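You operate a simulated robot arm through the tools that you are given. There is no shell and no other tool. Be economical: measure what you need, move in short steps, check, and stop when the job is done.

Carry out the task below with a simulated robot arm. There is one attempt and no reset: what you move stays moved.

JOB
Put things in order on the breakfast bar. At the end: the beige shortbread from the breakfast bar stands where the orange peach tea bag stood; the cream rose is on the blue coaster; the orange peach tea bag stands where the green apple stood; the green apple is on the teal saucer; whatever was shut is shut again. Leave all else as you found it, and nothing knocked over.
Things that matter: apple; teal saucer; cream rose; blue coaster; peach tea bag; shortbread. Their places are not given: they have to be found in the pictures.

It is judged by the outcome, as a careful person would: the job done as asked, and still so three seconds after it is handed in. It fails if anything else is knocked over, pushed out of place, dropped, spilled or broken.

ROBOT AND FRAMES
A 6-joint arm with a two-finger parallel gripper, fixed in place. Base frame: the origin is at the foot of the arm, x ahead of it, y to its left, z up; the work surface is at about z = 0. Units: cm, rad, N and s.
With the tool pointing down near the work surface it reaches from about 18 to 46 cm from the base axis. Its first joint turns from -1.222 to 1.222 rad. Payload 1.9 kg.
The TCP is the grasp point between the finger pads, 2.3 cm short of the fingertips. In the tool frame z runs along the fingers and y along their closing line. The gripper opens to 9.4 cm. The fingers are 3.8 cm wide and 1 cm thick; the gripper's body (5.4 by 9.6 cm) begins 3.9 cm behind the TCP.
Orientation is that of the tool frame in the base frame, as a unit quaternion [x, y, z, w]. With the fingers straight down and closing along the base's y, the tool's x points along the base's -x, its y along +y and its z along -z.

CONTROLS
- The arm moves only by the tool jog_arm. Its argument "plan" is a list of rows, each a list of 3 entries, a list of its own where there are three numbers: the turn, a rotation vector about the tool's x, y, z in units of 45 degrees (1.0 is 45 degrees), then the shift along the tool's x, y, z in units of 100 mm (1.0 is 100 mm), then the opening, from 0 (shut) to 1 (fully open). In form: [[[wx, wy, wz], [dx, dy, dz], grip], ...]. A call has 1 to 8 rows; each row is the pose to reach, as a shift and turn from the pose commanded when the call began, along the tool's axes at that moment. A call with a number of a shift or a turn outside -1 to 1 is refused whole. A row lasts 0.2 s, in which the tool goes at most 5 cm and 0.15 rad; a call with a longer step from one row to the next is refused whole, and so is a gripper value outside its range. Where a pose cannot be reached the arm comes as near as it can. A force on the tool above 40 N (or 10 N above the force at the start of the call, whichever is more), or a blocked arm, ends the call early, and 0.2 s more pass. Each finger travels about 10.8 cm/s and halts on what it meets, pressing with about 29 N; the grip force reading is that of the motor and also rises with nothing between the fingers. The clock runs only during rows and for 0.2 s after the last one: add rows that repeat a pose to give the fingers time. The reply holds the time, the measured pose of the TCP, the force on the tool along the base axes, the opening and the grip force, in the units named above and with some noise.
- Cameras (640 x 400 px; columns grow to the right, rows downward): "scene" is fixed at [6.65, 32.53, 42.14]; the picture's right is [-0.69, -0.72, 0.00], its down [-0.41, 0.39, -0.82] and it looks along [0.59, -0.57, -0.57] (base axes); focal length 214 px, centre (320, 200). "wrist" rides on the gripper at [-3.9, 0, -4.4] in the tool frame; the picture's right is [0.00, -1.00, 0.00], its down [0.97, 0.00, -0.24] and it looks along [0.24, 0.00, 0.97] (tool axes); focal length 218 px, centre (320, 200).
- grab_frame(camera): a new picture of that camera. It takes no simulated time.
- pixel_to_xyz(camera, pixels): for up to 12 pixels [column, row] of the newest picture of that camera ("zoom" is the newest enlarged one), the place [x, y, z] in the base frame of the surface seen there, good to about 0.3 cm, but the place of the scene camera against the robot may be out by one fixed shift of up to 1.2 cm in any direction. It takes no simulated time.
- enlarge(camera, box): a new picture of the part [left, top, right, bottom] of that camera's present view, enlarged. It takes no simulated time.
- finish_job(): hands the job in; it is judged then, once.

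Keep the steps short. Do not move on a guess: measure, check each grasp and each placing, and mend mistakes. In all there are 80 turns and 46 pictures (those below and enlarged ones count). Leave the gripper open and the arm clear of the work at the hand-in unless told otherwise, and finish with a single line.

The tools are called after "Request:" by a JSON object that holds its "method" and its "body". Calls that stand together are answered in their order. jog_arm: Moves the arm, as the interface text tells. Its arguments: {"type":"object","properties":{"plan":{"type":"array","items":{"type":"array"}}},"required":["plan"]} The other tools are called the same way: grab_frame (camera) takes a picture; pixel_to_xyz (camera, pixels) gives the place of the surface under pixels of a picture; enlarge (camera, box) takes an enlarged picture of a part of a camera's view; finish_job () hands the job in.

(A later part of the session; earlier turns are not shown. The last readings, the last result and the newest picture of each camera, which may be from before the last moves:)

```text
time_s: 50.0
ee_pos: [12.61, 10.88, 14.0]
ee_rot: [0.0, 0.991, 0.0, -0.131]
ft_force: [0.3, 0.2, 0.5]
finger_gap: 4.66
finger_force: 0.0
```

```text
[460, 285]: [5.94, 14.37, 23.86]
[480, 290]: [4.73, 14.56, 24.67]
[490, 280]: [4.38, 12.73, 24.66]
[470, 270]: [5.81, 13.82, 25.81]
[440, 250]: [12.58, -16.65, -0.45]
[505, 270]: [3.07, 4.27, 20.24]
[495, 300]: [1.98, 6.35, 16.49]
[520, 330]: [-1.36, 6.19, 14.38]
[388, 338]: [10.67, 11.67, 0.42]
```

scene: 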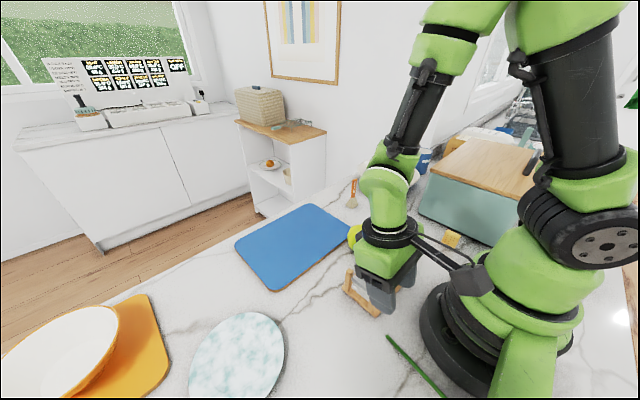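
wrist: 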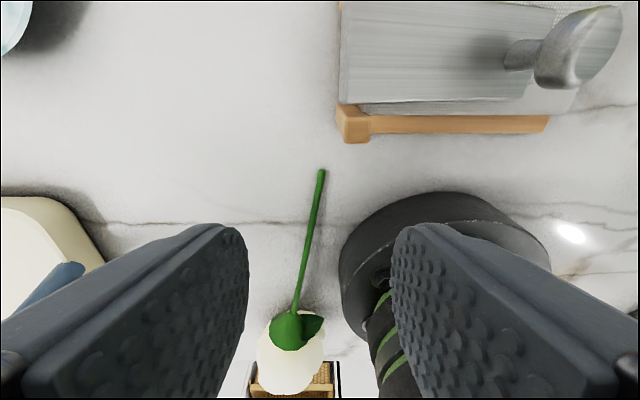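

The slicer's leg rises to z≈7 at x≈15, so I'll keep the TCP at x≈9.9. I'm going to (9.9, 11.05, 5.6) first.

Request:
{"method": "jog_arm", "body": {"plan": [[[0, 0, 0], [0.2, 0.015, 0.1], 0.5], [[0, 0, 0], [0.3, 0.015, 0.35], 0.5], [[0, 0, 0], [0.4, 0.015, 0.6], 0.5], [[0, 0, 0], [0.046, 0.015, 0.83], 0.5], [[0, 0, 0], [0.046, 0.015, 0.83], 0.5]]}}

Request:
{"method": "grab_frame", "body": {"camera": "wrist"}}

```text
time_s: 51.2
ee_pos: [10.18, 10.91, 6.11]
ee_rot: [0.001, 0.991, 0.0, -0.13]
ft_force: [0.0, -1.2, 0.4]
finger_gap: 4.7
finger_force: 0.2
out of reach, approached as far as the arm can: row 2, 3
```

```text
14 pictures are left
```

wrist: 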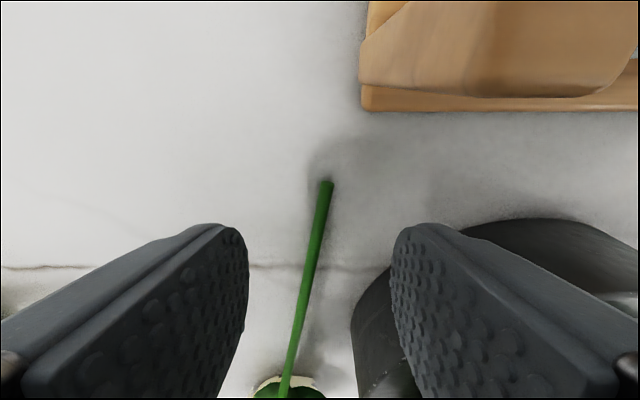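

The stem runs between the fingers. I'll descend 3 cm straight down and close.

Request:
{"method": "jog_arm", "body": {"plan": [[[0, 0, 0], [-0.04, 0, 0.15], 0.5], [[0, 0, 0], [-0.065, 0, 0.24], 0.5], [[0, 0, 0], [-0.078, 0, 0.29], 0.5], [[0, 0, 0], [-0.078, 0, 0.29], 0.3], [[0, 0, 0], [-0.078, 0, 0.29], 0.1], [[0, 0, 0], [-0.078, 0, 0.29], 0.0], [[0, 0, 0], [-0.078, 0, 0.29], 0.0], [[0, 0, 0], [-0.078, 0, 0.29], 0.0]]}}

Request:
{"method": "grab_frame", "body": {"camera": "wrist"}}

```text
time_s: 51.8
ee_pos: [10.15, 11.11, 4.13]
ee_rot: [0.0, 0.992, 0.0, -0.129]
ft_force: [-2.7, 2.3, 26.0]
finger_gap: 4.71
finger_force: 0.0
stopped in row 2: the force on the tool passed its limit (the readings are from after the stop); the commanded pose is now the measured one
```

```text
13 pictures are left
```

wrist: 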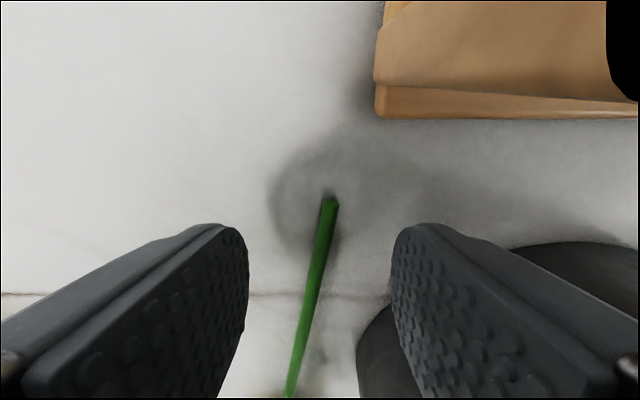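

Something stopped the descent at z≈4.1 with 26 N upward, while the fingertips were still about 1.4 cm up. I'll back off 1 cm upward, then look at what touched.

Request:
{"method": "jog_arm", "body": {"plan": [[[0, 0, 0], [0.013, 0, -0.05], 0.5], [[0, 0, 0], [0.026, 0, -0.1], 0.5]]}}

Request:
{"method": "enlarge", "body": {"camera": "scene", "box": [320, 200, 600, 375]}}

```text
time_s: 52.4
ee_pos: [10.07, 11.09, 5.05]
ee_rot: [0.0, 0.991, -0.001, -0.13]
ft_force: [-0.6, 0.2, -0.3]
finger_gap: 4.68
finger_force: 0.0
```

```text
2.29 times, centred on (460, 288) of scene
```

zoom: 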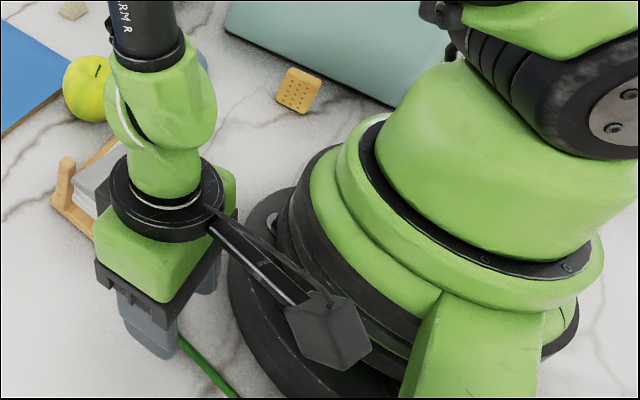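

The box corner came down on the fixed bracket bar beside the base (top z≈14.7, front edge x≈1). Tilting to 20° and yawing 20° moves the box up and clear while keeping the hand off the slicer. I'll raise 2 cm and reorient.

Request:
{"method": "jog_arm", "body": {"plan": [[[0, 0, 0], [0.02, 0, -0.1], 0.5], [[0, 0.111, 0], [0.0325, -0.02, -0.198], 0.5], [[0, 0.111, 0], [0.0325, -0.02, -0.198], 0.5]]}}

Request:
{"method": "jog_arm", "body": {"plan": [[[-0.05, 0, 0.14], [0, 0, 0], 0.5], [[-0.1, 0, 0.28], [0, 0, 0], 0.5], [[-0.152, 0, 0.418], [0, 0, 0], 0.5], [[-0.152, 0, 0.418], [0, 0, 0], 0.5]]}}

Request:
{"method": "grab_frame", "body": {"camera": "wrist"}}

```text
time_s: 53.2
ee_pos: [10.16, 10.82, 7.1]
ee_rot: [0.001, 0.985, 0.001, -0.173]
ft_force: [0.8, -0.4, 0.3]
finger_gap: 4.72
finger_force: 0.1
out of reach, approached as far as the arm can: row 2
```

```text
time_s: 54.2
ee_pos: [10.23, 10.98, 7.0]
ee_rot: [0.172, 0.97, 0.031, -0.17]
ft_force: [-0.6, -0.2, -0.1]
finger_gap: 4.7
finger_force: 0.1
```

```text
11 pictures are left
```

wrist: 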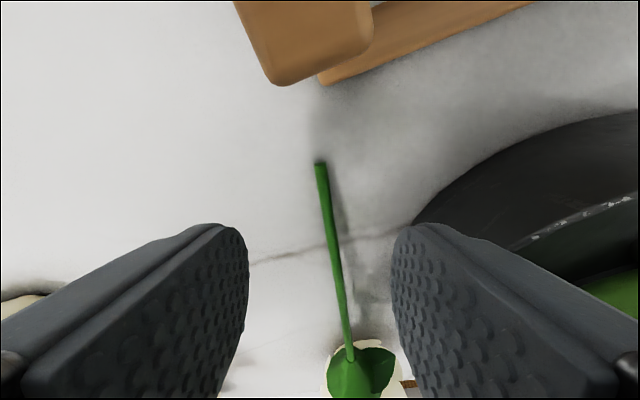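

Foot at (320,163), lined up with the fingertip's lower edge, stem slightly right of centre. I'll descend about 4 cm and close slowly.

Request:
{"method": "jog_arm", "body": {"plan": [[[0, 0, 0], [-0.02, -0.03, 0.15], 0.5], [[0, 0, 0], [-0.07, -0.03, 0.26], 0.5], [[0, 0, 0], [-0.1, -0.03, 0.33], 0.5], [[0, 0, 0], [-0.118, -0.03, 0.383], 0.5], [[0, 0, 0], [-0.118, -0.03, 0.383], 0.3], [[0, 0, 0], [-0.118, -0.03, 0.383], 0.1], [[0, 0, 0], [-0.118, -0.03, 0.383], 0.0], [[0, 0, 0], [-0.118, -0.03, 0.383], 0.0]]}}

```text
time_s: 54.8
ee_pos: [9.85, 10.75, 4.67]
ee_rot: [0.171, 0.97, 0.032, -0.169]
ft_force: [0.4, -0.5, 28.3]
finger_gap: 4.72
finger_force: 0.0
stopped in row 3: the force on the tool passed its limit (the readings are from after the stop); the commanded pose is now the measured one
```

Stopped again at the same hand-underside height of about 7.3. It is the slicer's leg under the gripper body, not the bar, so the hand must stay left of the slicer. New approach: with the hand at y≈14.9 and fully open, the right finger goes down just right of the stem. Closing then sweeps the stem into the grip. I'll raise, shift and turn.

Request:
{"method": "jog_arm", "body": {"plan": [[[0, 0, 0], [0.07, 0, -0.19], 0.6], [[0, 0, 0], [0.137, 0, -0.376], 0.8], [[0.038, 0, -0.105], [0.19, 0.2, -0.36], 1], [[0.076, 0, -0.209], [0.231, 0.405, -0.342], 1], [[0.076, 0, -0.209], [0.231, 0.405, -0.342], 1]]}}

Request:
{"method": "grab_frame", "body": {"camera": "wrist"}}

```text
time_s: 56.0
ee_pos: [10.47, 15.01, 8.44]
ee_rot: [0.085, 0.982, 0.016, -0.17]
ft_force: [-0.8, 0.4, -0.4]
finger_gap: 9.41
finger_force: 0.1
out of reach, approached as far as the arm can: row 2
```

```text
10 pictures are left
```

wrist: 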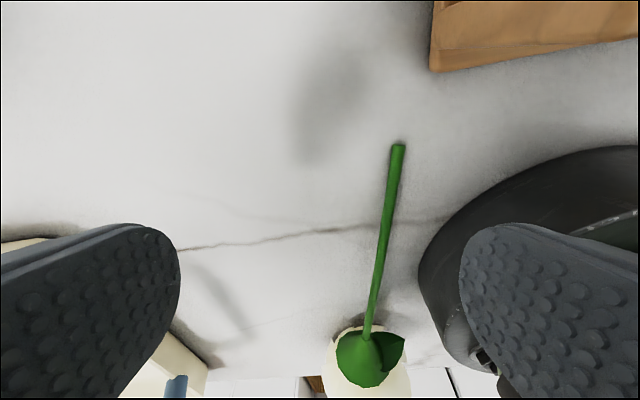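

The stem is inside the open fingers: foot (398,150), right finger just outside it. I'll descend 5.4 cm, moving slightly inward and right.

Request:
{"method": "jog_arm", "body": {"plan": [[[0, 0, 0], [0.01, -0.02, 0.12], 1], [[0, 0, 0], [-0.05, -0.02, 0.26], 1], [[0, 0, 0], [-0.1, -0.02, 0.38], 1], [[0, 0, 0], [-0.14, -0.02, 0.47], 1], [[0, 0, 0], [-0.157, -0.02, 0.517], 1], [[0, 0, 0], [-0.157, -0.02, 0.517], 1]]}}

```text
time_s: 57.4
ee_pos: [10.09, 14.81, 3.27]
ee_rot: [0.086, 0.981, 0.016, -0.171]
ft_force: [0.4, -0.8, -0.4]
finger_gap: 9.4
finger_force: 0.0
```

No contact. I'll lower 0.3 cm more and close slowly to sweep the stem in.

Request:
{"method": "jog_arm", "body": {"plan": [[[0, 0, 0], [-0.011, 0, 0.03], 1], [[0, 0, 0], [-0.011, 0, 0.03], 0.85], [[0, 0, 0], [-0.011, 0, 0.03], 0.7], [[0, 0, 0], [-0.011, 0, 0.03], 0.55], [[0, 0, 0], [-0.011, 0, 0.03], 0.4], [[0, 0, 0], [-0.011, 0, 0.03], 0.25], [[0, 0, 0], [-0.011, 0, 0.03], 0.1], [[0, 0, 0], [-0.011, 0, 0.03], 0.0]]}}

Request:
{"method": "grab_frame", "body": {"camera": "wrist"}}

```text
time_s: 59.2
ee_pos: [10.02, 14.91, 2.95]
ee_rot: [0.086, 0.981, 0.016, -0.17]
ft_force: [0.5, 1.3, 1.2]
finger_gap: 0.65
finger_force: 29.5
```

```text
9 pictures are left
```

wrist: 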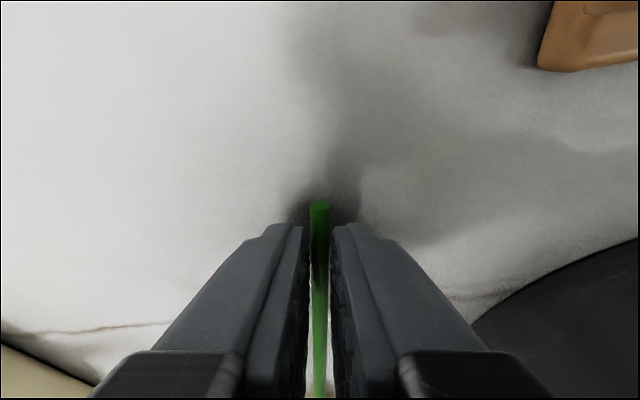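

Gripped: gap 0.65 with the stem between the pads. I'll pull the rose slowly straight out along +x, lifting just 1 cm.

Request:
{"method": "jog_arm", "body": {"plan": [[[0, 0, 0], [-0.05, 0.01, -0.07], 0.0], [[0, 0, 0], [-0.16, 0.03, -0.12], 0.0], [[0, 0, 0], [-0.32, 0.06, -0.18], 0.0], [[0, 0, 0], [-0.48, 0.09, -0.25], 0.0], [[0, 0, 0], [-0.64, 0.12, -0.32], 0.0], [[0, 0, 0], [-0.79, 0.15, -0.385], 0.0], [[0, 0, 0], [-0.892, 0.174, -0.431], 0.0]]}}

Request:
{"method": "grab_frame", "body": {"camera": "scene"}}

```text
time_s: 59.8
ee_pos: [11.4, 14.82, 3.41]
ee_rot: [0.093, 0.979, 0.017, -0.179]
ft_force: [-2.3, 1.6, 0.5]
finger_gap: 0.63
finger_force: 29.0
stopped in row 3: the force on the tool passed its limit (the readings are from after the stop); the commanded pose is now the measured one
```

```text
8 pictures are left
```

scene: 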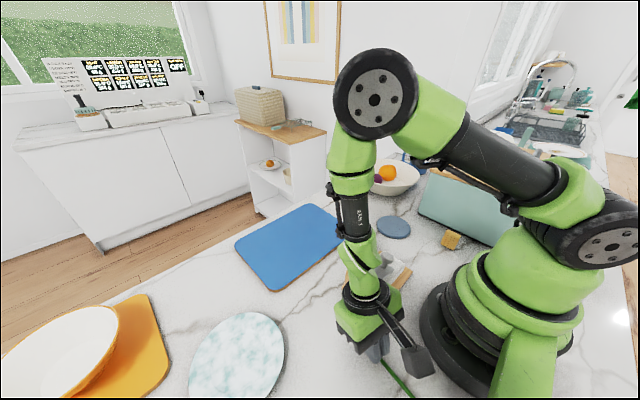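

The pull stopped after 1.4 cm: the head is caught on something near the bracket. I'll measure the bracket's side face in this scene picture to learn its underside.

Request:
{"method": "pixel_to_xyz", "body": {"camera": "scene", "pixels": [[497, 395], [502, 380], [508, 360], [514, 345], [530, 395], [550, 395], [530, 360], [550, 340], [410, 392], [395, 370], [420, 365], [412, 350]]}}

Request:
{"method": "enlarge", "body": {"camera": "wrist", "box": [200, 200, 520, 400]}}

```text
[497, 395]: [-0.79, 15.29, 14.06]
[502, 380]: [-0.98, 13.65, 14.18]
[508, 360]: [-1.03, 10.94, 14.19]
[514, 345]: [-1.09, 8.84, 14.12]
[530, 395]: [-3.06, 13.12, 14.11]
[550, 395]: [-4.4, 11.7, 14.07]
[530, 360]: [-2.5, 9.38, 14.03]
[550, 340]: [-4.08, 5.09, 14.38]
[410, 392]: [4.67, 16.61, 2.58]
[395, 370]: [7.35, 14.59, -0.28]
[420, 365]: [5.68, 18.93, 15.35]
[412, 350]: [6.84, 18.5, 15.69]
```

```text
2.00 times, centred on (360, 300) of wrist
```

zoom: 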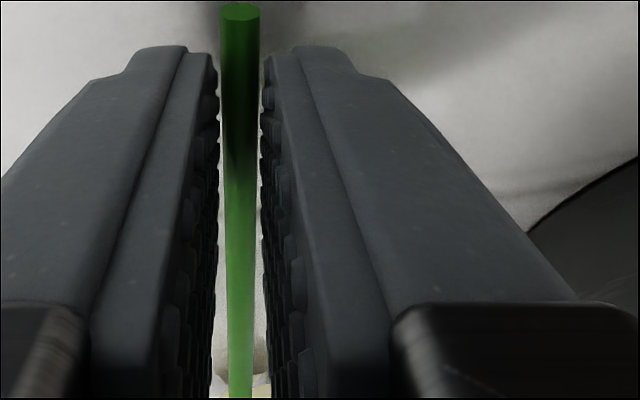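

The stem now slopes up in the grip, so the head is raised and catching under the bracket plate. I'll pitch the tool back 7° to lower the head, then pull level.

Request:
{"method": "jog_arm", "body": {"plan": [[[0, -0.08, 0], [0, 0, 0], 0.0], [[0, -0.155, 0], [0, 0, 0], 0.0], [[0, -0.155, 0], [-0.08, 0.015, -0.03], 0.0], [[0, -0.155, 0], [-0.2, 0.04, -0.075], 0.0], [[0, -0.155, 0], [-0.36, 0.07, -0.135], 0.0], [[0, -0.155, 0], [-0.52, 0.1, -0.195], 0.0], [[0, -0.155, 0], [-0.66, 0.13, -0.25], 0.0], [[0, -0.155, 0], [-0.737, 0.145, -0.277], 0.0]]}}

```text
time_s: 60.7
ee_pos: [12.03, 14.7, 3.55]
ee_rot: [0.1, 0.987, 0.01, -0.125]
ft_force: [-4.4, 2.5, 1.9]
finger_gap: 0.66
finger_force: 29.0
stopped in row 4: the force on the tool passed its limit (the readings are from after the stop); the commanded pose is now the measured one
```

Blocked again. With the tool yawed about 11°, the gripped stem has swung the head to y≈18, against the bracket's end post. I'll back up 1.5 cm and yaw about 17° the other way, so the head swings to y≈13, clear between the post and the base.

Request:
{"method": "jog_arm", "body": {"plan": [[[0, 0, 0], [0.07, -0.015, 0.018], 0.0], [[0, 0, 0], [0.142, -0.03, 0.037], 0.0], [[0.02, 0, -0.08], [0.142, -0.03, 0.037], 0.0], [[0.042, 0, -0.17], [0.142, -0.03, 0.037], 0.0], [[0.066, 0, -0.26], [0.142, -0.03, 0.037], 0.0], [[0.09, 0, -0.34], [0.142, -0.03, 0.037], 0.0], [[0.097, 0, -0.378], [0.142, -0.03, 0.037], 0.0]]}}

Request:
{"method": "grab_frame", "body": {"camera": "scene"}}

```text
time_s: 62.3
ee_pos: [10.44, 14.68, 3.57]
ee_rot: [-0.054, 0.991, -0.008, -0.125]
ft_force: [0.0, -1.1, -0.9]
finger_gap: 0.66
finger_force: 29.4
```

```text
6 pictures are left
```

scene: 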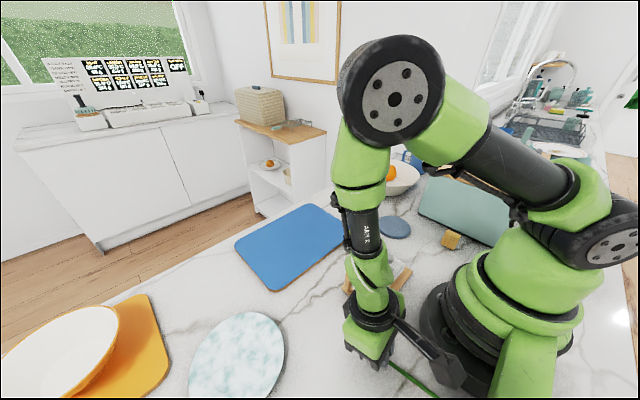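

The yaw is now about -6°. Pull again along +x.

Request:
{"method": "jog_arm", "body": {"plan": [[[0, 0, 0], [-0.05, -0.005, -0.015], 0.0], [[0, 0, 0], [-0.14, -0.015, -0.04], 0.0], [[0, 0, 0], [-0.26, -0.03, -0.075], 0.0], [[0, 0, 0], [-0.39, -0.045, -0.11], 0.0], [[0, 0, 0], [-0.52, -0.06, -0.148], 0.0], [[0, 0, 0], [-0.65, -0.073, -0.185], 0.0], [[0, 0, 0], [-0.765, -0.086, -0.217], 0.0]]}}

```text
time_s: 63.9
ee_pos: [18.66, 14.8, 3.92]
ee_rot: [-0.053, 0.991, -0.009, -0.125]
ft_force: [-0.3, 0.4, 0.0]
finger_gap: 0.66
finger_force: 28.4
```

It slides freely now. Another 8 cm of pull.

Request:
{"method": "jog_arm", "body": {"plan": [[[0, 0, 0], [-0.1, -0.01, -0.03], 0.0], [[0, 0, 0], [-0.22, -0.025, -0.06], 0.0], [[0, 0, 0], [-0.35, -0.04, -0.1], 0.0], [[0, 0, 0], [-0.48, -0.055, -0.137], 0.0], [[0, 0, 0], [-0.61, -0.07, -0.173], 0.0], [[0, 0, 0], [-0.72, -0.08, -0.204], 0.0], [[0, 0, 0], [-0.765, -0.086, -0.217], 0.0]]}}

Request:
{"method": "grab_frame", "body": {"camera": "scene"}}

```text
time_s: 65.5
ee_pos: [26.66, 14.6, 3.98]
ee_rot: [-0.054, 0.991, -0.009, -0.126]
ft_force: [-0.3, 0.2, -1.0]
finger_gap: 0.62
finger_force: 29.1
```

```text
5 pictures are left
```

scene: 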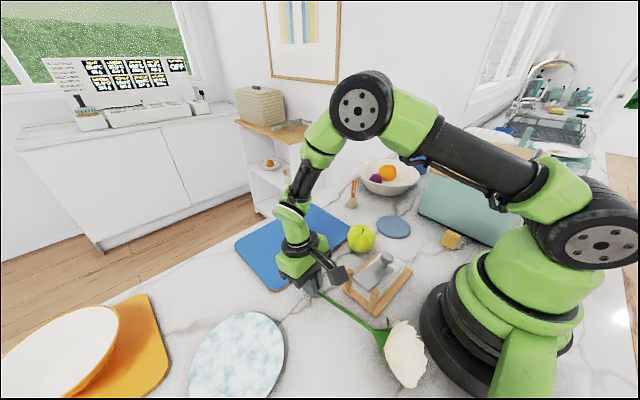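

The rose is out from under the bracket and lies with its head at scene (405,350). Next I'll shift it a little toward +x/+y so there's room beside the slicer, set the foot down and open.

Request:
{"method": "jog_arm", "body": {"plan": [[[0, 0, 0], [-0.09, 0.09, -0.023], 0.0], [[0, 0, 0], [-0.18, 0.18, -0.046], 0.0], [[0, 0, 0], [-0.272, 0.271, -0.07], 0.0], [[0, 0, 0], [-0.282, 0.271, -0.03], 0.0], [[0, 0, 0], [-0.292, 0.271, 0.0075], 0.0], [[0, 0, 0], [-0.292, 0.271, 0.0075], 0.0], [[0, 0, 0], [-0.292, 0.271, 0.0075], 0.2], [[0, 0, 0], [-0.292, 0.271, 0.0075], 0.4]]}}

```text
time_s: 67.3
ee_pos: [29.11, 17.63, 3.15]
ee_rot: [-0.053, 0.991, -0.009, -0.126]
ft_force: [0.9, -0.1, 0.3]
finger_gap: 3.78
finger_force: 0.2
```

Released. I'll rise straight up first, then level the tool and move back over the middle of the stem, and look.

Request:
{"method": "jog_arm", "body": {"plan": [[[0, 0, 0], [0.07, 0, -0.29], 0.4], [[0, 0, 0], [0.15, 0, -0.58], 0.4], [[0, -0.16, 0], [0.3, 0.005, -0.75], 0.4], [[0, -0.32, 0], [0.6, 0.01, -0.78], 0.5], [[0, -0.32, 0], [0.965, 0.021, -0.733], 0.5], [[0, -0.32, 0], [0.965, 0.021, -0.733], 0.5]]}}

Request:
{"method": "grab_frame", "body": {"camera": "wrist"}}

```text
time_s: 68.7
ee_pos: [21.54, 16.97, 12.45]
ee_rot: [-0.052, 0.999, -0.002, 0.0]
ft_force: [1.2, 0.2, -0.5]
finger_gap: 4.71
finger_force: 0.1
```

```text
4 pictures are left
```

wrist: 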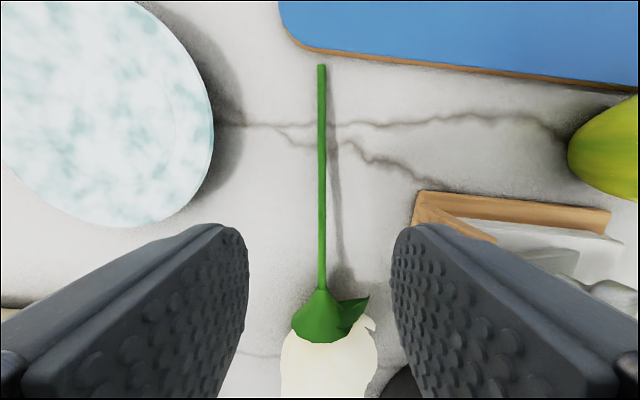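

The rose lies exactly along the tool axis at column 322. I'll measure the stem line, the head, and the saucer too.

Request:
{"method": "pixel_to_xyz", "body": {"camera": "wrist", "pixels": [[321, 68], [321, 85], [322, 105], [322, 125], [322, 145], [322, 165], [322, 185], [322, 205], [322, 225], [322, 245], [322, 265], [322, 283]]}}

Request:
{"method": "pixel_to_xyz", "body": {"camera": "wrist", "pixels": [[318, 310], [318, 335], [330, 360], [330, 390], [284, 370], [376, 370], [211, 130], [100, 100], [60, 120], [172, 205], [10, 180], [205, 160]]}}

```text
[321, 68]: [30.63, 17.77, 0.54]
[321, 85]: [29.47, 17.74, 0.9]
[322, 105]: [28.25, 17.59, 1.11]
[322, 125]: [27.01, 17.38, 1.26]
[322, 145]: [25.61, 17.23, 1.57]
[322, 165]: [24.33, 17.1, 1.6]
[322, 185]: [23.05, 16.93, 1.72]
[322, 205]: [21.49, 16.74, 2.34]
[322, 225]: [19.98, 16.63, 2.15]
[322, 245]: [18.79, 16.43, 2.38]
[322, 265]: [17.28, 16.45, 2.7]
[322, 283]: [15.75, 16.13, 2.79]
```

```text
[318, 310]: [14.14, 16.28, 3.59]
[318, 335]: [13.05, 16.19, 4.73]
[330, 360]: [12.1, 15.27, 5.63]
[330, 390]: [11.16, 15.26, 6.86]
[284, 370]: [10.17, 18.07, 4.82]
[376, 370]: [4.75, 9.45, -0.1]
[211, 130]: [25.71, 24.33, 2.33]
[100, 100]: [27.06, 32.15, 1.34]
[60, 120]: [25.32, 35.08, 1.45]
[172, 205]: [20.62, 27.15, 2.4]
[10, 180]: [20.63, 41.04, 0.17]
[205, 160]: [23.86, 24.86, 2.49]
```

The stem slope is 8.3° (regression), the foot is at (30.8, 17.8) and the calyx begins about 16 cm up. I'll grip the stem about 11 cm from the foot, tool straight down.

Request:
{"method": "jog_arm", "body": {"plan": [[[0, 0, 0], [0.1, 0, 0.25], 0.5], [[0, 0, 0], [0.15, -0.005, 0.55], 0.5], [[0, 0, 0], [0.15, -0.005, 0.82], 0.5], [[0, 0, 0], [0.15, -0.005, 0.97], 0.5], [[0, 0, 0], [0.15, -0.005, 0.97], 0.3], [[0, 0, 0], [0.15, -0.005, 0.97], 0.15], [[0, 0, 0], [0.15, -0.005, 0.97], 0.05], [[0, 0, 0], [0.15, -0.005, 0.97], 0.0]]}}

```text
time_s: 70.5
ee_pos: [20.15, 17.02, 2.82]
ee_rot: [-0.053, 0.999, -0.002, 0.001]
ft_force: [1.0, -0.6, -0.6]
finger_gap: 0.68
finger_force: 29.3
```

Gripped (gap 0.68). Lift gently.

Request:
{"method": "jog_arm", "body": {"plan": [[[0, 0, 0], [0, 0, -0.05], 0.0], [[0, 0, 0], [0, 0, -0.15], 0.0], [[0, 0, 0], [0, 0, -0.32], 0.0], [[0, 0, 0], [-0.1, 0, -0.5], 0.0], [[0, 0, 0], [-0.25, 0, -0.68], 0.0], [[0, 0, 0], [-0.42, 0, -0.85], 0.0], [[0, 0, 0], [-0.55, 0, -0.97], 0.0], [[0, 0, 0], [-0.6, 0, -1.0], 0.0]]}}

Request:
{"method": "jog_arm", "body": {"plan": [[[0, 0, 0], [-0.06, -0.06, -0.06], 0.0], [[0, 0, 0], [-0.18, -0.2, -0.2], 0.0], [[0, 0, 0], [-0.3, -0.38, -0.36], 0.0], [[0, 0, 0], [-0.4, -0.56, -0.52], 0.0], [[0, 0, 0], [-0.48, -0.72, -0.67], 0.0], [[0, 0, 0], [-0.5, -0.85, -0.77], 0.0], [[0, 0, 0], [-0.5, -0.9, -0.8], 0.0]]}}

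```text
time_s: 72.3
ee_pos: [26.04, 17.44, 12.84]
ee_rot: [-0.053, 0.999, -0.002, -0.001]
ft_force: [0.6, 0.7, -0.9]
finger_gap: 0.65
finger_force: 29.4
```

```text
time_s: 73.9
ee_pos: [32.05, 9.04, 21.17]
ee_rot: [-0.053, 0.999, -0.002, 0.001]
ft_force: [0.5, 0.5, -0.9]
finger_gap: 0.7
finger_force: 29.1
```

Still held. Now I'll yaw in two halves so the rose points along -y, moving slowly toward the coaster side.

Request:
{"method": "jog_arm", "body": {"plan": [[[0, 0, -0.1], [0, -0.05, 0], 0.0], [[0, 0, -0.28], [0, -0.12, 0], 0.0], [[0, 0, -0.46], [0, -0.22, 0], 0.0], [[0, 0, -0.64], [0, -0.32, 0], 0.0], [[0, 0, -0.82], [0, -0.42, 0], 0.0], [[0, 0, -0.933], [0, -0.5, 0], 0.0], [[0, 0, -0.933], [0, -0.5, 0], 0.0]]}}

Request:
{"method": "jog_arm", "body": {"plan": [[[0, 0, -0.1], [0, 0, 0], 0.0], [[0, 0, -0.28], [0, 0, 0], 0.0], [[0, 0, -0.46], [0, 0, 0], 0.0], [[0, 0, -0.64], [0, 0, 0], 0.0], [[0, 0, -0.82], [0, 0, 0], 0.0], [[0, 0, -0.933], [0, 0, 0], 0.0], [[0, 0, -0.933], [0, 0, 0], 0.0]]}}

```text
time_s: 75.5
ee_pos: [32.49, 4.05, 20.89]
ee_rot: [-0.408, 0.913, -0.001, -0.001]
ft_force: [-0.6, -0.7, -0.4]
finger_gap: 0.65
finger_force: 29.2
```

```text
time_s: 77.1
ee_pos: [32.55, 4.17, 21.01]
ee_rot: [0.708, -0.706, 0.0, 0.001]
ft_force: [0.2, -0.2, -0.3]
finger_gap: 0.67
finger_force: 29.2
```

The rose now points along -y. I'll tilt the tool up in two halves so the stem becomes upright, moving toward the coaster side.

Request:
{"method": "jog_arm", "body": {"plan": [[[0, 0.1, 0], [0.05, 0.02, -0.02], 0.0], [[0, 0.27, 0], [0.18, 0.06, -0.05], 0.0], [[0, 0.44, 0], [0.32, 0.12, -0.1], 0.0], [[0, 0.61, 0], [0.48, 0.18, -0.15], 0.0], [[0, 0.78, 0], [0.64, 0.24, -0.2], 0.0], [[0, 0.88, 0], [0.76, 0.28, -0.2], 0.0], [[0, 0.908, 0], [0.8, 0.3, -0.2], 0.0], [[0, 0.908, 0], [0.8, 0.3, -0.2], 0.0]]}}

```text
time_s: 78.9
ee_pos: [29.46, -3.92, 22.86]
ee_rot: [0.663, -0.661, 0.248, 0.248]
ft_force: [0.3, -1.2, -0.8]
finger_gap: 0.66
finger_force: 29.2
```

Half-tilted and reachable. Second half of the tilt.

Request:
{"method": "jog_arm", "body": {"plan": [[[0, 0.1, 0], [0.03, 0.02, 0.03], 0.0], [[0, 0.27, 0], [0.1, 0.05, 0.09], 0.0], [[0, 0.44, 0], [0.18, 0.1, 0.16], 0.0], [[0, 0.61, 0], [0.27, 0.15, 0.24], 0.0], [[0, 0.78, 0], [0.36, 0.2, 0.32], 0.0], [[0, 0.88, 0], [0.43, 0.24, 0.375], 0.0], [[0, 0.908, 0], [0.45, 0.25, 0.393], 0.0], [[0, 0.908, 0], [0.45, 0.25, 0.393], 0.0]]}}

```text
time_s: 80.7
ee_pos: [27.06, -9.97, 22.96]
ee_rot: [0.535, -0.534, 0.463, 0.463]
ft_force: [0.5, -0.7, -0.9]
finger_gap: 0.68
finger_force: 29.4
```

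The tilt is 81.8°, so the stem should be upright. I'll move over the coaster with the foot about 3 cm above it, and take a picture.

Request:
{"method": "jog_arm", "body": {"plan": [[[0, 0, 0], [0.02, 0.02, 0.12], 0.0], [[0, 0, 0], [0.05, 0.05, 0.33], 0.0], [[0, 0, 0], [0.095, 0.09, 0.6], 0.0], [[0, 0, 0], [-0.1, 0.105, 0.68], 0.0], [[0, 0, 0], [-0.3, 0.105, 0.71], 0.0], [[0, 0, 0], [-0.5, 0.105, 0.74], 0.0], [[0, 0, 0], [-0.64, 0.105, 0.76], 0.0], [[0, 0, 0], [-0.697, 0.105, 0.769], 0.0]]}}

Request:
{"method": "enlarge", "body": {"camera": "scene", "box": [290, 80, 482, 280]}}

```text
time_s: 82.5
ee_pos: [26.14, -16.3, 14.87]
ee_rot: [0.534, -0.534, 0.464, 0.464]
ft_force: [0.8, -0.3, 0.0]
finger_gap: 0.66
finger_force: 28.8
```

```text
2.00 times, centred on (386, 180) of scene
```

zoom: 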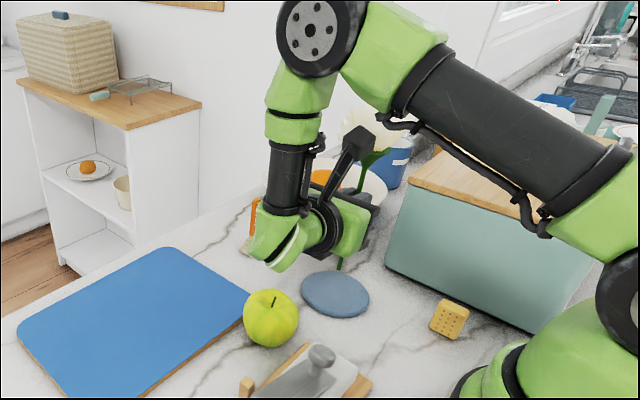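

The rose is upright over the coaster. I'll check verticality and foot height from the enlarged view.

Request:
{"method": "pixel_to_xyz", "body": {"camera": "zoom", "pixels": [[339, 268], [339, 264], [340, 260], [361, 190], [362, 185], [360, 194], [335, 295], [310, 285], [360, 300], [335, 315], [335, 275], [320, 295]]}}

```text
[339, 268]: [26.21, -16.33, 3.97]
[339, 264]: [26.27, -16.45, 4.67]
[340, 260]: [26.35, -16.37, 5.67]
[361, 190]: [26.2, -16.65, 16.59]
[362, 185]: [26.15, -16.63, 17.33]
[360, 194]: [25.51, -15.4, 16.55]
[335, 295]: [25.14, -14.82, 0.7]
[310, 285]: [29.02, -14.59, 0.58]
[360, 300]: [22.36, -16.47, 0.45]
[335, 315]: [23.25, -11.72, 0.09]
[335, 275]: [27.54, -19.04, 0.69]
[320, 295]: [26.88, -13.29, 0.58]
```

Relative to the coaster the stem is slightly far (+x, -y), and the foot is about 3.1 cm above it. I'll shift back a bit and descend 2.6 cm.

Request:
{"method": "jog_arm", "body": {"plan": [[[0, 0, 0], [-0.06, 0.03, -0.04], 0.0], [[0, 0, 0], [-0.13, 0.05, -0.062], 0.0], [[0, 0, 0], [-0.2, 0.05, -0.062], 0.0], [[0, 0, 0], [-0.25, 0.05, -0.062], 0.0], [[0, 0, 0], [-0.272, 0.05, -0.062], 0.0], [[0, 0, 0], [-0.272, 0.05, -0.062], 0.0]]}}

Request:
{"method": "jog_arm", "body": {"plan": [[[0, 0, 0], [-0.01, 0, 0.0015], 0.0], [[0, 0, 0], [-0.02, 0, 0.003], 0.0], [[0, 0, 0], [-0.02, 0, 0.003], 0.0]]}}

```text
time_s: 83.9
ee_pos: [25.46, -15.42, 12.25]
ee_rot: [0.535, -0.534, 0.463, 0.463]
ft_force: [0.2, -0.2, -0.8]
finger_gap: 0.67
finger_force: 29.1
```

```text
time_s: 84.7
ee_pos: [25.6, -15.45, 12.09]
ee_rot: [0.535, -0.533, 0.464, 0.463]
ft_force: [0.3, 0.4, 0.3]
finger_gap: 0.64
finger_force: 28.6
```

No contact yet. I'll step down 0.15 cm at a time, watching the force.

Request:
{"method": "jog_arm", "body": {"plan": [[[0, 0, 0], [-0.015, 0, 0.002], 0.0], [[0, 0, 0], [-0.015, 0, 0.002], 0.0]]}}

Request:
{"method": "jog_arm", "body": {"plan": [[[0, 0, 0], [-0.015, 0, 0.002], 0.0], [[0, 0, 0], [-0.015, 0, 0.002], 0.0]]}}

Request:
{"method": "jog_arm", "body": {"plan": [[[0, 0, 0], [-0.015, 0, 0.002], 0.0], [[0, 0, 0], [-0.015, 0, 0.002], 0.0]]}}

```text
time_s: 85.3
ee_pos: [25.41, -15.38, 12.09]
ee_rot: [0.535, -0.533, 0.464, 0.463]
ft_force: [0.4, 0.1, -0.2]
finger_gap: 0.67
finger_force: 29.4
```

```text
time_s: 85.9
ee_pos: [25.46, -15.37, 11.79]
ee_rot: [0.534, -0.534, 0.464, 0.464]
ft_force: [0.5, 1.2, -0.3]
finger_gap: 0.67
finger_force: 28.9
```

```text
time_s: 86.5
ee_pos: [25.52, -15.45, 11.68]
ee_rot: [0.535, -0.534, 0.464, 0.463]
ft_force: [0.0, 0.1, 0.1]
finger_gap: 0.65
finger_force: 29.0
```

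Request:
{"method": "jog_arm", "body": {"plan": [[[0, 0, 0], [-0.012, 0, 0.0017], 0.0], [[0, 0, 0], [-0.012, 0, 0.0017], 0.0]]}}

Request:
{"method": "jog_arm", "body": {"plan": [[[0, 0, 0], [-0.012, 0, 0.0017], 0.0], [[0, 0, 0], [-0.012, 0, 0.0017], 0.0]]}}

```text
time_s: 87.1
ee_pos: [25.44, -15.37, 11.57]
ee_rot: [-0.533, 0.535, -0.464, -0.463]
ft_force: [0.5, -1.9, 19.6]
finger_gap: 0.65
finger_force: 29.2
```

```text
time_s: 87.7
ee_pos: [25.44, -15.48, 11.49]
ee_rot: [-0.533, 0.535, -0.464, -0.463]
ft_force: [1.4, 1.0, 29.1]
finger_gap: 0.69
finger_force: 29.7
```

Firm contact with the coaster. I'll ease up slightly to take the pressure off before releasing.

Request:
{"method": "jog_arm", "body": {"plan": [[[0, 0, 0], [0.012, 0, -0.0017], 0.0], [[0, 0, 0], [0.012, 0, -0.0017], 0.0]]}}

```text
time_s: 88.3
ee_pos: [25.41, -15.48, 11.67]
ee_rot: [0.535, -0.534, 0.463, 0.463]
ft_force: [2.5, -0.6, 7.1]
finger_gap: 0.65
finger_force: 28.7
```

About 7 N remains. I'll open slightly and slowly, then check the rose with a picture.

Request:
{"method": "jog_arm", "body": {"plan": [[[0, 0, 0], [0, 0, 0], 0.075], [[0, 0, 0], [0, 0, 0], 0.085], [[0, 0, 0], [0, 0, 0], 0.1], [[0, 0, 0], [0, 0, 0], 0.13], [[0, 0, 0], [0, 0, 0], 0.16], [[0, 0, 0], [0, 0, 0], 0.2], [[0, 0, 0], [0, 0, 0], 0.2], [[0, 0, 0], [0, 0, 0], 0.2]]}}

Request:
{"method": "enlarge", "body": {"camera": "scene", "box": [290, 80, 482, 280]}}

```text
time_s: 90.1
ee_pos: [25.59, -15.56, 11.56]
ee_rot: [0.534, -0.534, 0.464, 0.463]
ft_force: [-0.4, 0.7, 0.0]
finger_gap: 1.87
finger_force: 0.0
```

```text
2.00 times, centred on (386, 180) of scene
```

zoom: 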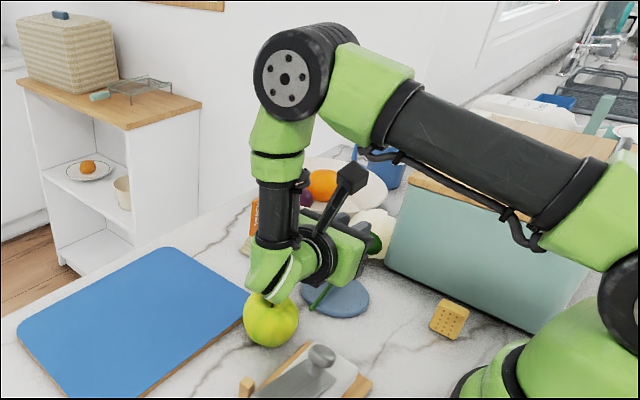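

The rose tipped away from the hand. I'll measure where it lies now.

Request:
{"method": "pixel_to_xyz", "body": {"camera": "zoom", "pixels": [[312, 307], [320, 297], [328, 287], [372, 243], [370, 225], [380, 215], [390, 235], [360, 218], [380, 255], [372, 208]]}}

```text
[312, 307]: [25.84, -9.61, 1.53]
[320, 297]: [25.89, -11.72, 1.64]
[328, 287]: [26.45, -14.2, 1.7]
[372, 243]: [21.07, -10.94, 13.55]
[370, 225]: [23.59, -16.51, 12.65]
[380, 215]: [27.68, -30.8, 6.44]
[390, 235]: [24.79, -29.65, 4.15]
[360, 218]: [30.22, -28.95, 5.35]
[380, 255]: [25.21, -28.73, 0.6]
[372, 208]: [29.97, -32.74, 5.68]
```

The rose lies along -y with its stem across the coaster: foot at about (27, -10.7), head at about (28, -31). That is exactly along the tool's plane, so I can regrasp it. I'll rise, turn the tool back down, and look.

Request:
{"method": "jog_arm", "body": {"plan": [[[0, 0, 0], [0.15, -0.02, -0.02], 0.3], [[0, -0.1, 0], [0.35, -0.05, -0.05], 0.5], [[0, -0.28, 0], [0.55, -0.1, -0.08], 0.5], [[0, -0.46, 0], [0.7, -0.15, -0.1], 0.5], [[0, -0.64, 0], [0.792, -0.15, -0.115], 0.5], [[0, -0.82, 0], [0.792, -0.15, -0.115], 0.5], [[0, -0.908, 0], [0.792, -0.15, -0.115], 0.5]]}}

Request:
{"method": "jog_arm", "body": {"plan": [[[0, -0.15, 0], [0.05, 0, 0.04], 0.5], [[0, -0.33, 0], [0.12, 0, 0.1], 0.5], [[0, -0.51, 0], [0.2, 0, 0.17], 0.5], [[0, -0.69, 0], [0.27, 0, 0.23], 0.5], [[0, -0.85, 0], [0.302, 0, 0.262], 0.5], [[0, -0.908, 0], [0.302, 0, 0.262], 0.5], [[0, -0.908, 0], [0.302, 0, 0.262], 0.5]]}}

Request:
{"method": "grab_frame", "body": {"camera": "wrist"}}

```text
time_s: 91.7
ee_pos: [26.95, -15.49, 19.64]
ee_rot: [0.663, -0.662, 0.247, 0.247]
ft_force: [0.0, 0.5, 0.2]
finger_gap: 4.71
finger_force: 0.1
```

```text
time_s: 93.3
ee_pos: [26.92, -19.43, 19.71]
ee_rot: [0.709, -0.706, 0.001, 0.001]
ft_force: [0.5, -0.3, -0.2]
finger_gap: 4.7
finger_force: 0.0
```

```text
1 pictures are left
```

wrist: 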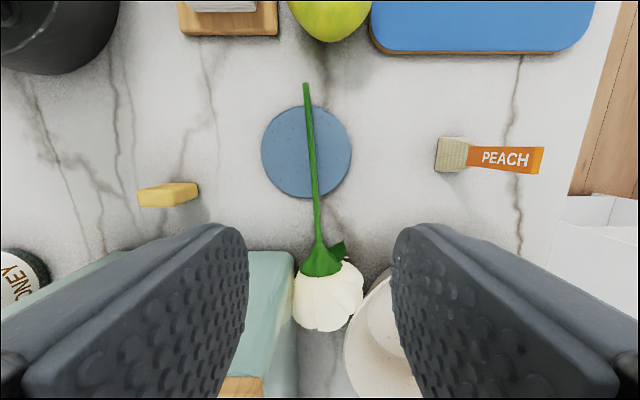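

The rose lies across the coaster with its head between the bin and the bowl. The tea bag and shortbread both still stand. I'll measure the stem line carefully.

Request:
{"method": "pixel_to_xyz", "body": {"camera": "wrist", "pixels": [[305, 86], [306, 98], [307, 110], [308, 123], [309, 136], [310, 149], [312, 162], [313, 175], [314, 188], [315, 201], [316, 214], [317, 228]]}}

Request:
{"method": "pixel_to_xyz", "body": {"camera": "wrist", "pixels": [[318, 240], [320, 262], [325, 290], [330, 320], [300, 300], [360, 290], [265, 150], [348, 150], [306, 108], [304, 195], [330, 20], [280, 150]]}}

Request:
{"method": "pixel_to_xyz", "body": {"camera": "wrist", "pixels": [[305, 92], [306, 104], [308, 117], [309, 130], [310, 143], [311, 156], [312, 168], [313, 181], [315, 195], [316, 208], [317, 221], [318, 234]]}}

```text
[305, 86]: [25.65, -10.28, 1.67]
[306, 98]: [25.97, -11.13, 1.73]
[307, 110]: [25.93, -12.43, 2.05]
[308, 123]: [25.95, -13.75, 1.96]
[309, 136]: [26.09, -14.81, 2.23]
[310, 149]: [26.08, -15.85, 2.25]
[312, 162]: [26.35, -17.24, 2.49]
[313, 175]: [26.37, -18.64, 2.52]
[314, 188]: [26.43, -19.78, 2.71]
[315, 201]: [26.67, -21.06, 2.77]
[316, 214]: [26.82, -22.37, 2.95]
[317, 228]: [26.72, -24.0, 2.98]
```

```text
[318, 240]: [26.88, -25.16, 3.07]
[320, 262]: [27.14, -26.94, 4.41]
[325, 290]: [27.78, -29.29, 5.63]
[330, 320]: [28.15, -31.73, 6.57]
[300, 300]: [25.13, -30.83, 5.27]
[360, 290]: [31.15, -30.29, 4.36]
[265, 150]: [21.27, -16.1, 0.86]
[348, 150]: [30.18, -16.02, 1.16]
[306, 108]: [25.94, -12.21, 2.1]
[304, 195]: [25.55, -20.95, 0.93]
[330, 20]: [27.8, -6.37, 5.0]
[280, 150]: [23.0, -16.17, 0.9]
```

```text
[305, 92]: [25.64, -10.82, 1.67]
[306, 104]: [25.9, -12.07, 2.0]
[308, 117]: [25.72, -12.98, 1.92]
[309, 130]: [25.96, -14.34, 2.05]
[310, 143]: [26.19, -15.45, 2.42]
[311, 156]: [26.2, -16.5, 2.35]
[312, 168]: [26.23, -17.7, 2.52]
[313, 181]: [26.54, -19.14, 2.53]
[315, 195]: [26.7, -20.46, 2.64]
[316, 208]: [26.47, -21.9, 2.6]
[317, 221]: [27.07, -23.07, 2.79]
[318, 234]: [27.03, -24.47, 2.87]
```

The rose is secure where it is for now. To make room for placing it, I'll bring the apple to the saucer first. I'm turning the tool back, going over the parked apple at (27.5, -3.5), and descending open.

Request:
{"method": "jog_arm", "body": {"plan": [[[0, 0, 0.1], [-0.1, 0, 0], 0.7], [[0, 0, 0.29], [-0.25, 0, 0], 1], [[0, 0, 0.48], [-0.4, -0.01, 0], 1], [[0, 0, 0.67], [-0.55, -0.02, 0], 1], [[0, 0, 0.86], [-0.7, -0.03, 0], 1], [[0, 0, 1.0], [-0.8, -0.03, 0], 1], [[0, 0, 1.0], [-0.8, -0.03, 0], 1]]}}

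Request:
{"method": "jog_arm", "body": {"plan": [[[0, 0, 0.1], [-0.08, 0.07, 0], 1], [[0, 0, 0.29], [-0.2, 0.18, 0], 1], [[0, 0, 0.48], [-0.32, 0.3, 0], 1], [[0, 0, 0.67], [-0.44, 0.41, 0], 1], [[0, 0, 0.86], [-0.54, 0.5, 0], 1], [[0, 0, 1.0], [-0.58, 0.537, 0], 1], [[0, 0, 1.0], [-0.58, 0.537, 0], 1]]}}

Request:
{"method": "pixel_to_xyz", "body": {"camera": "wrist", "pixels": [[290, 260], [285, 262], [275, 260], [290, 330], [330, 8], [300, 5], [355, 20]]}}

```text
time_s: 94.9
ee_pos: [27.19, -11.23, 19.57]
ee_rot: [-0.382, 0.924, -0.001, 0.0]
ft_force: [0.3, -0.1, -0.2]
finger_gap: 9.41
finger_force: 0.1
```

```text
time_s: 96.5
ee_pos: [27.66, -3.42, 19.52]
ee_rot: [0.0, 1.0, -0.001, -0.001]
ft_force: [-0.8, -0.3, 0.5]
finger_gap: 9.39
finger_force: 0.0
```

```text
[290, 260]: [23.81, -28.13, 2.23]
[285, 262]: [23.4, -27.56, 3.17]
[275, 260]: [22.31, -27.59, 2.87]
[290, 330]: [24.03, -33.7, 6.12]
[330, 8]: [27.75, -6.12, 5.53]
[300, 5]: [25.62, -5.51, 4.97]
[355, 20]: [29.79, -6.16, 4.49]
```

Positioned over the apple; the right finger clears the rose's foot by about 0.9 cm. I'll descend, grip, and lift slowly.

Request:
{"method": "jog_arm", "body": {"plan": [[[0, 0, 0], [0, 0, 0.35], 1], [[0, 0, 0], [0, 0, 0.7], 1], [[0, 0, 0], [0, 0, 1.0], 1], [[0, 0, 0], [0, 0, 1.0], 1]]}}

Request:
{"method": "jog_arm", "body": {"plan": [[[0, 0, 0], [0, 0.0, 0.25], 1], [[0, 0, 0], [0, 0.0, 0.5], 1], [[0, 0, 0], [0, 0.0, 0.66], 1], [[0, 0, 0], [0, 0.0, 0.66], 0.75], [[0, 0, 0], [0, 0.0, 0.66], 0.4], [[0, 0, 0], [0, 0.0, 0.66], 0.0], [[0, 0, 0], [0, 0.0, 0.66], 0.0]]}}

Request:
{"method": "jog_arm", "body": {"plan": [[[0, 0, 0], [0, 0, -0.05], 0.0], [[0, 0, 0], [0, 0, -0.12], 0.0], [[0, 0, 0], [0, 0, -0.25], 0.0], [[0, 0, 0], [0, 0, -0.42], 0.0], [[0, 0, 0], [0, 0, -0.6], 0.0], [[0, 0, 0], [0, 0, -0.75], 0.0], [[0, 0, 0], [0, 0, -0.8], 0.0]]}}

```text
time_s: 97.5
ee_pos: [27.34, -3.42, 9.69]
ee_rot: [-0.001, 1.0, -0.002, -0.001]
ft_force: [0.1, -1.0, -0.9]
finger_gap: 9.37
finger_force: 0.0
```

```text
time_s: 99.1
ee_pos: [27.42, -3.53, 2.95]
ee_rot: [-0.002, 1.0, -0.003, 0.0]
ft_force: [0.1, -0.5, 0.0]
finger_gap: 6.95
finger_force: 29.5
```

```text
time_s: 100.7
ee_pos: [27.47, -3.55, 10.98]
ee_rot: [-0.001, 1.0, -0.002, 0.001]
ft_force: [0.7, 0.1, -1.7]
finger_gap: 6.96
finger_force: 29.2
```

Apple held (gap 6.96, about 2 N). I'll carry it smoothly to the saucer at about (27.2, 32.2).

Request:
{"method": "jog_arm", "body": {"plan": [[[0, 0, 0], [0, 0.05, 0], 0.0], [[0, 0, 0], [0, 0.18, 0], 0.0], [[0, 0, 0], [0, 0.38, 0], 0.0], [[0, 0, 0], [0, 0.6, 0], 0.0], [[0, 0, 0], [0, 0.82, 0], 0.0], [[0, 0, 0], [0, 0.95, 0], 0.0], [[0, 0, 0], [0, 1.0, 0], 0.0]]}}

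Request:
{"method": "jog_arm", "body": {"plan": [[[0, 0, 0], [0, 0.05, 0], 0.0], [[0, 0, 0], [0, 0.18, 0], 0.0], [[0, 0, 0], [0, 0.38, 0], 0.0], [[0, 0, 0], [0, 0.6, 0], 0.0], [[0, 0, 0], [0, 0.82, 0], 0.0], [[0, 0, 0], [0, 0.95, 0], 0.0], [[0, 0, 0], [0, 1.0, 0], 0.0]]}}

Request:
{"method": "jog_arm", "body": {"plan": [[[0, 0, 0], [0, 0.05, 0], 0.0], [[0, 0, 0], [0, 0.18, 0], 0.0], [[0, 0, 0], [0, 0.38, 0], 0.0], [[0, 0, 0], [0, 0.6, 0], 0.0], [[0, 0, 0], [0, 0.82, 0], 0.0], [[0, 0, 0], [0, 0.95, 0], 0.0], [[0, 0, 0], [0, 1.0, 0], 0.0]]}}

Request:
{"method": "jog_arm", "body": {"plan": [[[0, 0, 0], [0.01, 0.05, 0], 0.0], [[0, 0, 0], [0.02, 0.18, 0], 0.0], [[0, 0, 0], [0.03, 0.35, 0], 0.0], [[0, 0, 0], [0.03, 0.5, 0], 0.0], [[0, 0, 0], [0.03, 0.575, 0], 0.0], [[0, 0, 0], [0.03, 0.575, 0], 0.0]]}}

```text
time_s: 102.3
ee_pos: [27.6, 6.61, 10.91]
ee_rot: [-0.001, 1.0, -0.002, 0.0]
ft_force: [0.0, -0.5, -1.2]
finger_gap: 6.98
finger_force: 28.8
```

```text
time_s: 103.9
ee_pos: [27.52, 16.34, 10.9]
ee_rot: [-0.001, 1.0, -0.002, 0.001]
ft_force: [-0.8, 0.9, -2.2]
finger_gap: 6.96
finger_force: 29.1
```

```text
time_s: 105.5
ee_pos: [27.67, 26.51, 10.84]
ee_rot: [-0.001, 1.0, -0.002, 0.0]
ft_force: [-0.6, 0.1, -1.2]
finger_gap: 6.96
finger_force: 29.2
```

```text
time_s: 106.9
ee_pos: [27.09, 32.38, 10.93]
ee_rot: [0.0, 1.0, -0.001, 0.0]
ft_force: [0.3, -0.9, -0.8]
finger_gap: 6.95
finger_force: 28.9
```

Over the saucer. Lowering, the last bit in small steps.

Request:
{"method": "jog_arm", "body": {"plan": [[[0, 0, 0], [0, 0, 0.1], 0.0], [[0, 0, 0], [0, 0, 0.28], 0.0], [[0, 0, 0], [0, 0, 0.45], 0.0], [[0, 0, 0], [0, 0, 0.58], 0.0], [[0, 0, 0], [0, 0, 0.64], 0.0], [[0, 0, 0], [0, 0, 0.645], 0.0], [[0, 0, 0], [0, 0, 0.645], 0.0]]}}

Request:
{"method": "jog_arm", "body": {"plan": [[[0, 0, 0], [0, 0, 0.01], 0.0], [[0, 0, 0], [0, 0, 0.015], 0.0]]}}

```text
time_s: 108.5
ee_pos: [27.14, 32.28, 4.51]
ee_rot: [0.0, 1.0, 0.0, 0.0]
ft_force: [-4.4, 0.6, 25.9]
finger_gap: 6.97
finger_force: 29.0
```

```text
time_s: 108.9
ee_pos: [27.19, 32.41, 4.61]
ee_rot: [0.001, 1.0, 0.001, 0.001]
ft_force: [-4.0, -4.0, 10.6]
finger_gap: 6.96
finger_force: 28.8
stopped in row 2: the force on the tool passed its limit (the readings are from after the stop); the commanded pose is now the measured one
```

Contact: the apple rests on the saucer. I'll ease up 0.05 cm, release gently, and rise.

Request:
{"method": "jog_arm", "body": {"plan": [[[0, 0, 0], [0, 0, -0.006], 0.0], [[0, 0, 0], [0, 0, -0.006], 0.0], [[0, 0, 0], [0, 0, -0.006], 0.76], [[0, 0, 0], [0, 0, -0.006], 0.82], [[0, 0, 0], [0, 0, -0.006], 0.85], [[0, 0, 0], [0, 0, -0.1], 0.88], [[0, 0, 0], [0, 0, -0.35], 0.88], [[0, 0, 0], [0, 0, -0.8], 0.88]]}}

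Request:
{"method": "jog_arm", "body": {"plan": [[[0, 0, 0], [0, -0.3, -0.3], 0.8], [[0, 0, 0], [0, -0.65, -0.6], 0.6], [[0, 0, 0], [0, -1.0, -0.7], 0.5]]}}

Request:
{"method": "jog_arm", "body": {"plan": [[[0, 0, 0], [0, -0.4, 0], 0.5], [[0, 0, 0], [0, -0.75, 0], 0.5], [[0, 0, 0], [0, -1.0, 0], 0.5]]}}

Request:
{"method": "jog_arm", "body": {"plan": [[[0, 0, -0.1], [0, -0.3, 0], 0.5], [[0, 0, -0.28], [0, -0.5, 0], 0.5], [[0, 0, -0.46], [0, -0.7, 0], 0.5], [[0, 0, -0.64], [0, -0.85, 0], 0.5], [[0, 0, -0.82], [0, -1.0, 0], 0.5], [[0, 0, -1.0], [0, -1.0, 0], 0.5], [[0, 0, -1.0], [0, -1.0, 0], 0.5]]}}

```text
time_s: 110.7
ee_pos: [27.25, 32.24, 12.43]
ee_rot: [-0.001, 1.0, 0.0, 0.001]
ft_force: [0.0, -1.1, -0.5]
finger_gap: 8.25
finger_force: 0.1
```

```text
time_s: 111.5
ee_pos: [26.87, 22.09, 19.47]
ee_rot: [-0.001, 1.0, -0.001, 0.001]
ft_force: [0.5, 0.3, -0.2]
finger_gap: 4.7
finger_force: 0.1
```

```text
time_s: 112.3
ee_pos: [27.0, 12.38, 19.65]
ee_rot: [-0.001, 1.0, -0.001, 0.001]
ft_force: [0.3, -0.6, 0.1]
finger_gap: 4.7
finger_force: 0.0
```

```text
time_s: 113.9
ee_pos: [27.3, 2.43, 19.4]
ee_rot: [-0.383, 0.924, -0.001, 0.001]
ft_force: [0.1, 0.0, -1.1]
finger_gap: 4.7
finger_force: 0.1
```

The apple is released on the saucer. Now the rose again: turn back to align with its stem (yaw +5°), go to about 12 cm from its foot at (26.7, -22.05), descend and grip.

Request:
{"method": "jog_arm", "body": {"plan": [[[0, 0, -0.1], [0.1, -0.1, 0], 0.5], [[0, 0, -0.29], [0.25, -0.25, 0], 0.5], [[0, 0, -0.48], [0.42, -0.4, 0], 0.5], [[0, 0, -0.67], [0.56, -0.54, 0], 0.5], [[0, 0, -0.86], [0.68, -0.65, 0], 0.5], [[0, 0, -1.0], [0.721, -0.693, 0], 0.5]]}}

Request:
{"method": "jog_arm", "body": {"plan": [[[0, 0, -0.05], [0.3, 0, 0], 0.5], [[0, 0, -0.111], [0.65, 0, 0], 0.5], [[0, 0, -0.111], [1.0, 0, 0], 0.5], [[0, 0, -0.111], [1.0, 0, 0], 0.5]]}}

Request:
{"method": "jog_arm", "body": {"plan": [[[0, 0, 0], [0.22, 0.03, 0.2], 0.5], [[0, 0, 0], [0.442, 0.07, 0.4], 0.5], [[0, 0, 0], [0.442, 0.07, 0.65], 0.5], [[0, 0, 0], [0.442, 0.07, 0.8], 0.5], [[0, 0, 0], [0.442, 0.07, 0.8], 0.5]]}}

Request:
{"method": "jog_arm", "body": {"plan": [[[0, 0, 0], [0, 0, 0.3], 0.5], [[0, 0, 0], [0, 0, 0.6], 0.5], [[0, 0, 0], [0, 0, 0.76], 0.5], [[0, 0, 0], [0, 0, 0.82], 0.5], [[0, 0, 0], [0, 0, 0.82], 0.3], [[0, 0, 0], [0, 0, 0.82], 0.15], [[0, 0, 0], [0, 0, 0.82], 0.05], [[0, 0, 0], [0, 0, 0.82], 0.0]]}}

```text
time_s: 115.3
ee_pos: [27.04, -7.86, 19.31]
ee_rot: [0.708, -0.706, 0.001, 0.0]
ft_force: [0.1, 0.1, -0.3]
finger_gap: 4.7
finger_force: 0.0
```

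```text
time_s: 116.3
ee_pos: [26.77, -17.85, 19.26]
ee_rot: [0.737, -0.675, 0.001, 0.0]
ft_force: [1.1, 0.1, 0.5]
finger_gap: 4.71
finger_force: 0.0
```

```text
time_s: 117.5
ee_pos: [26.73, -22.16, 11.27]
ee_rot: [0.738, -0.675, 0.0, -0.001]
ft_force: [0.5, 1.0, -0.2]
finger_gap: 4.7
finger_force: 0.0
```

```text
time_s: 119.3
ee_pos: [26.91, -22.08, 3.29]
ee_rot: [0.738, -0.675, 0.001, -0.001]
ft_force: [-0.1, 0.4, 0.5]
finger_gap: 0.65
finger_force: 28.7
```

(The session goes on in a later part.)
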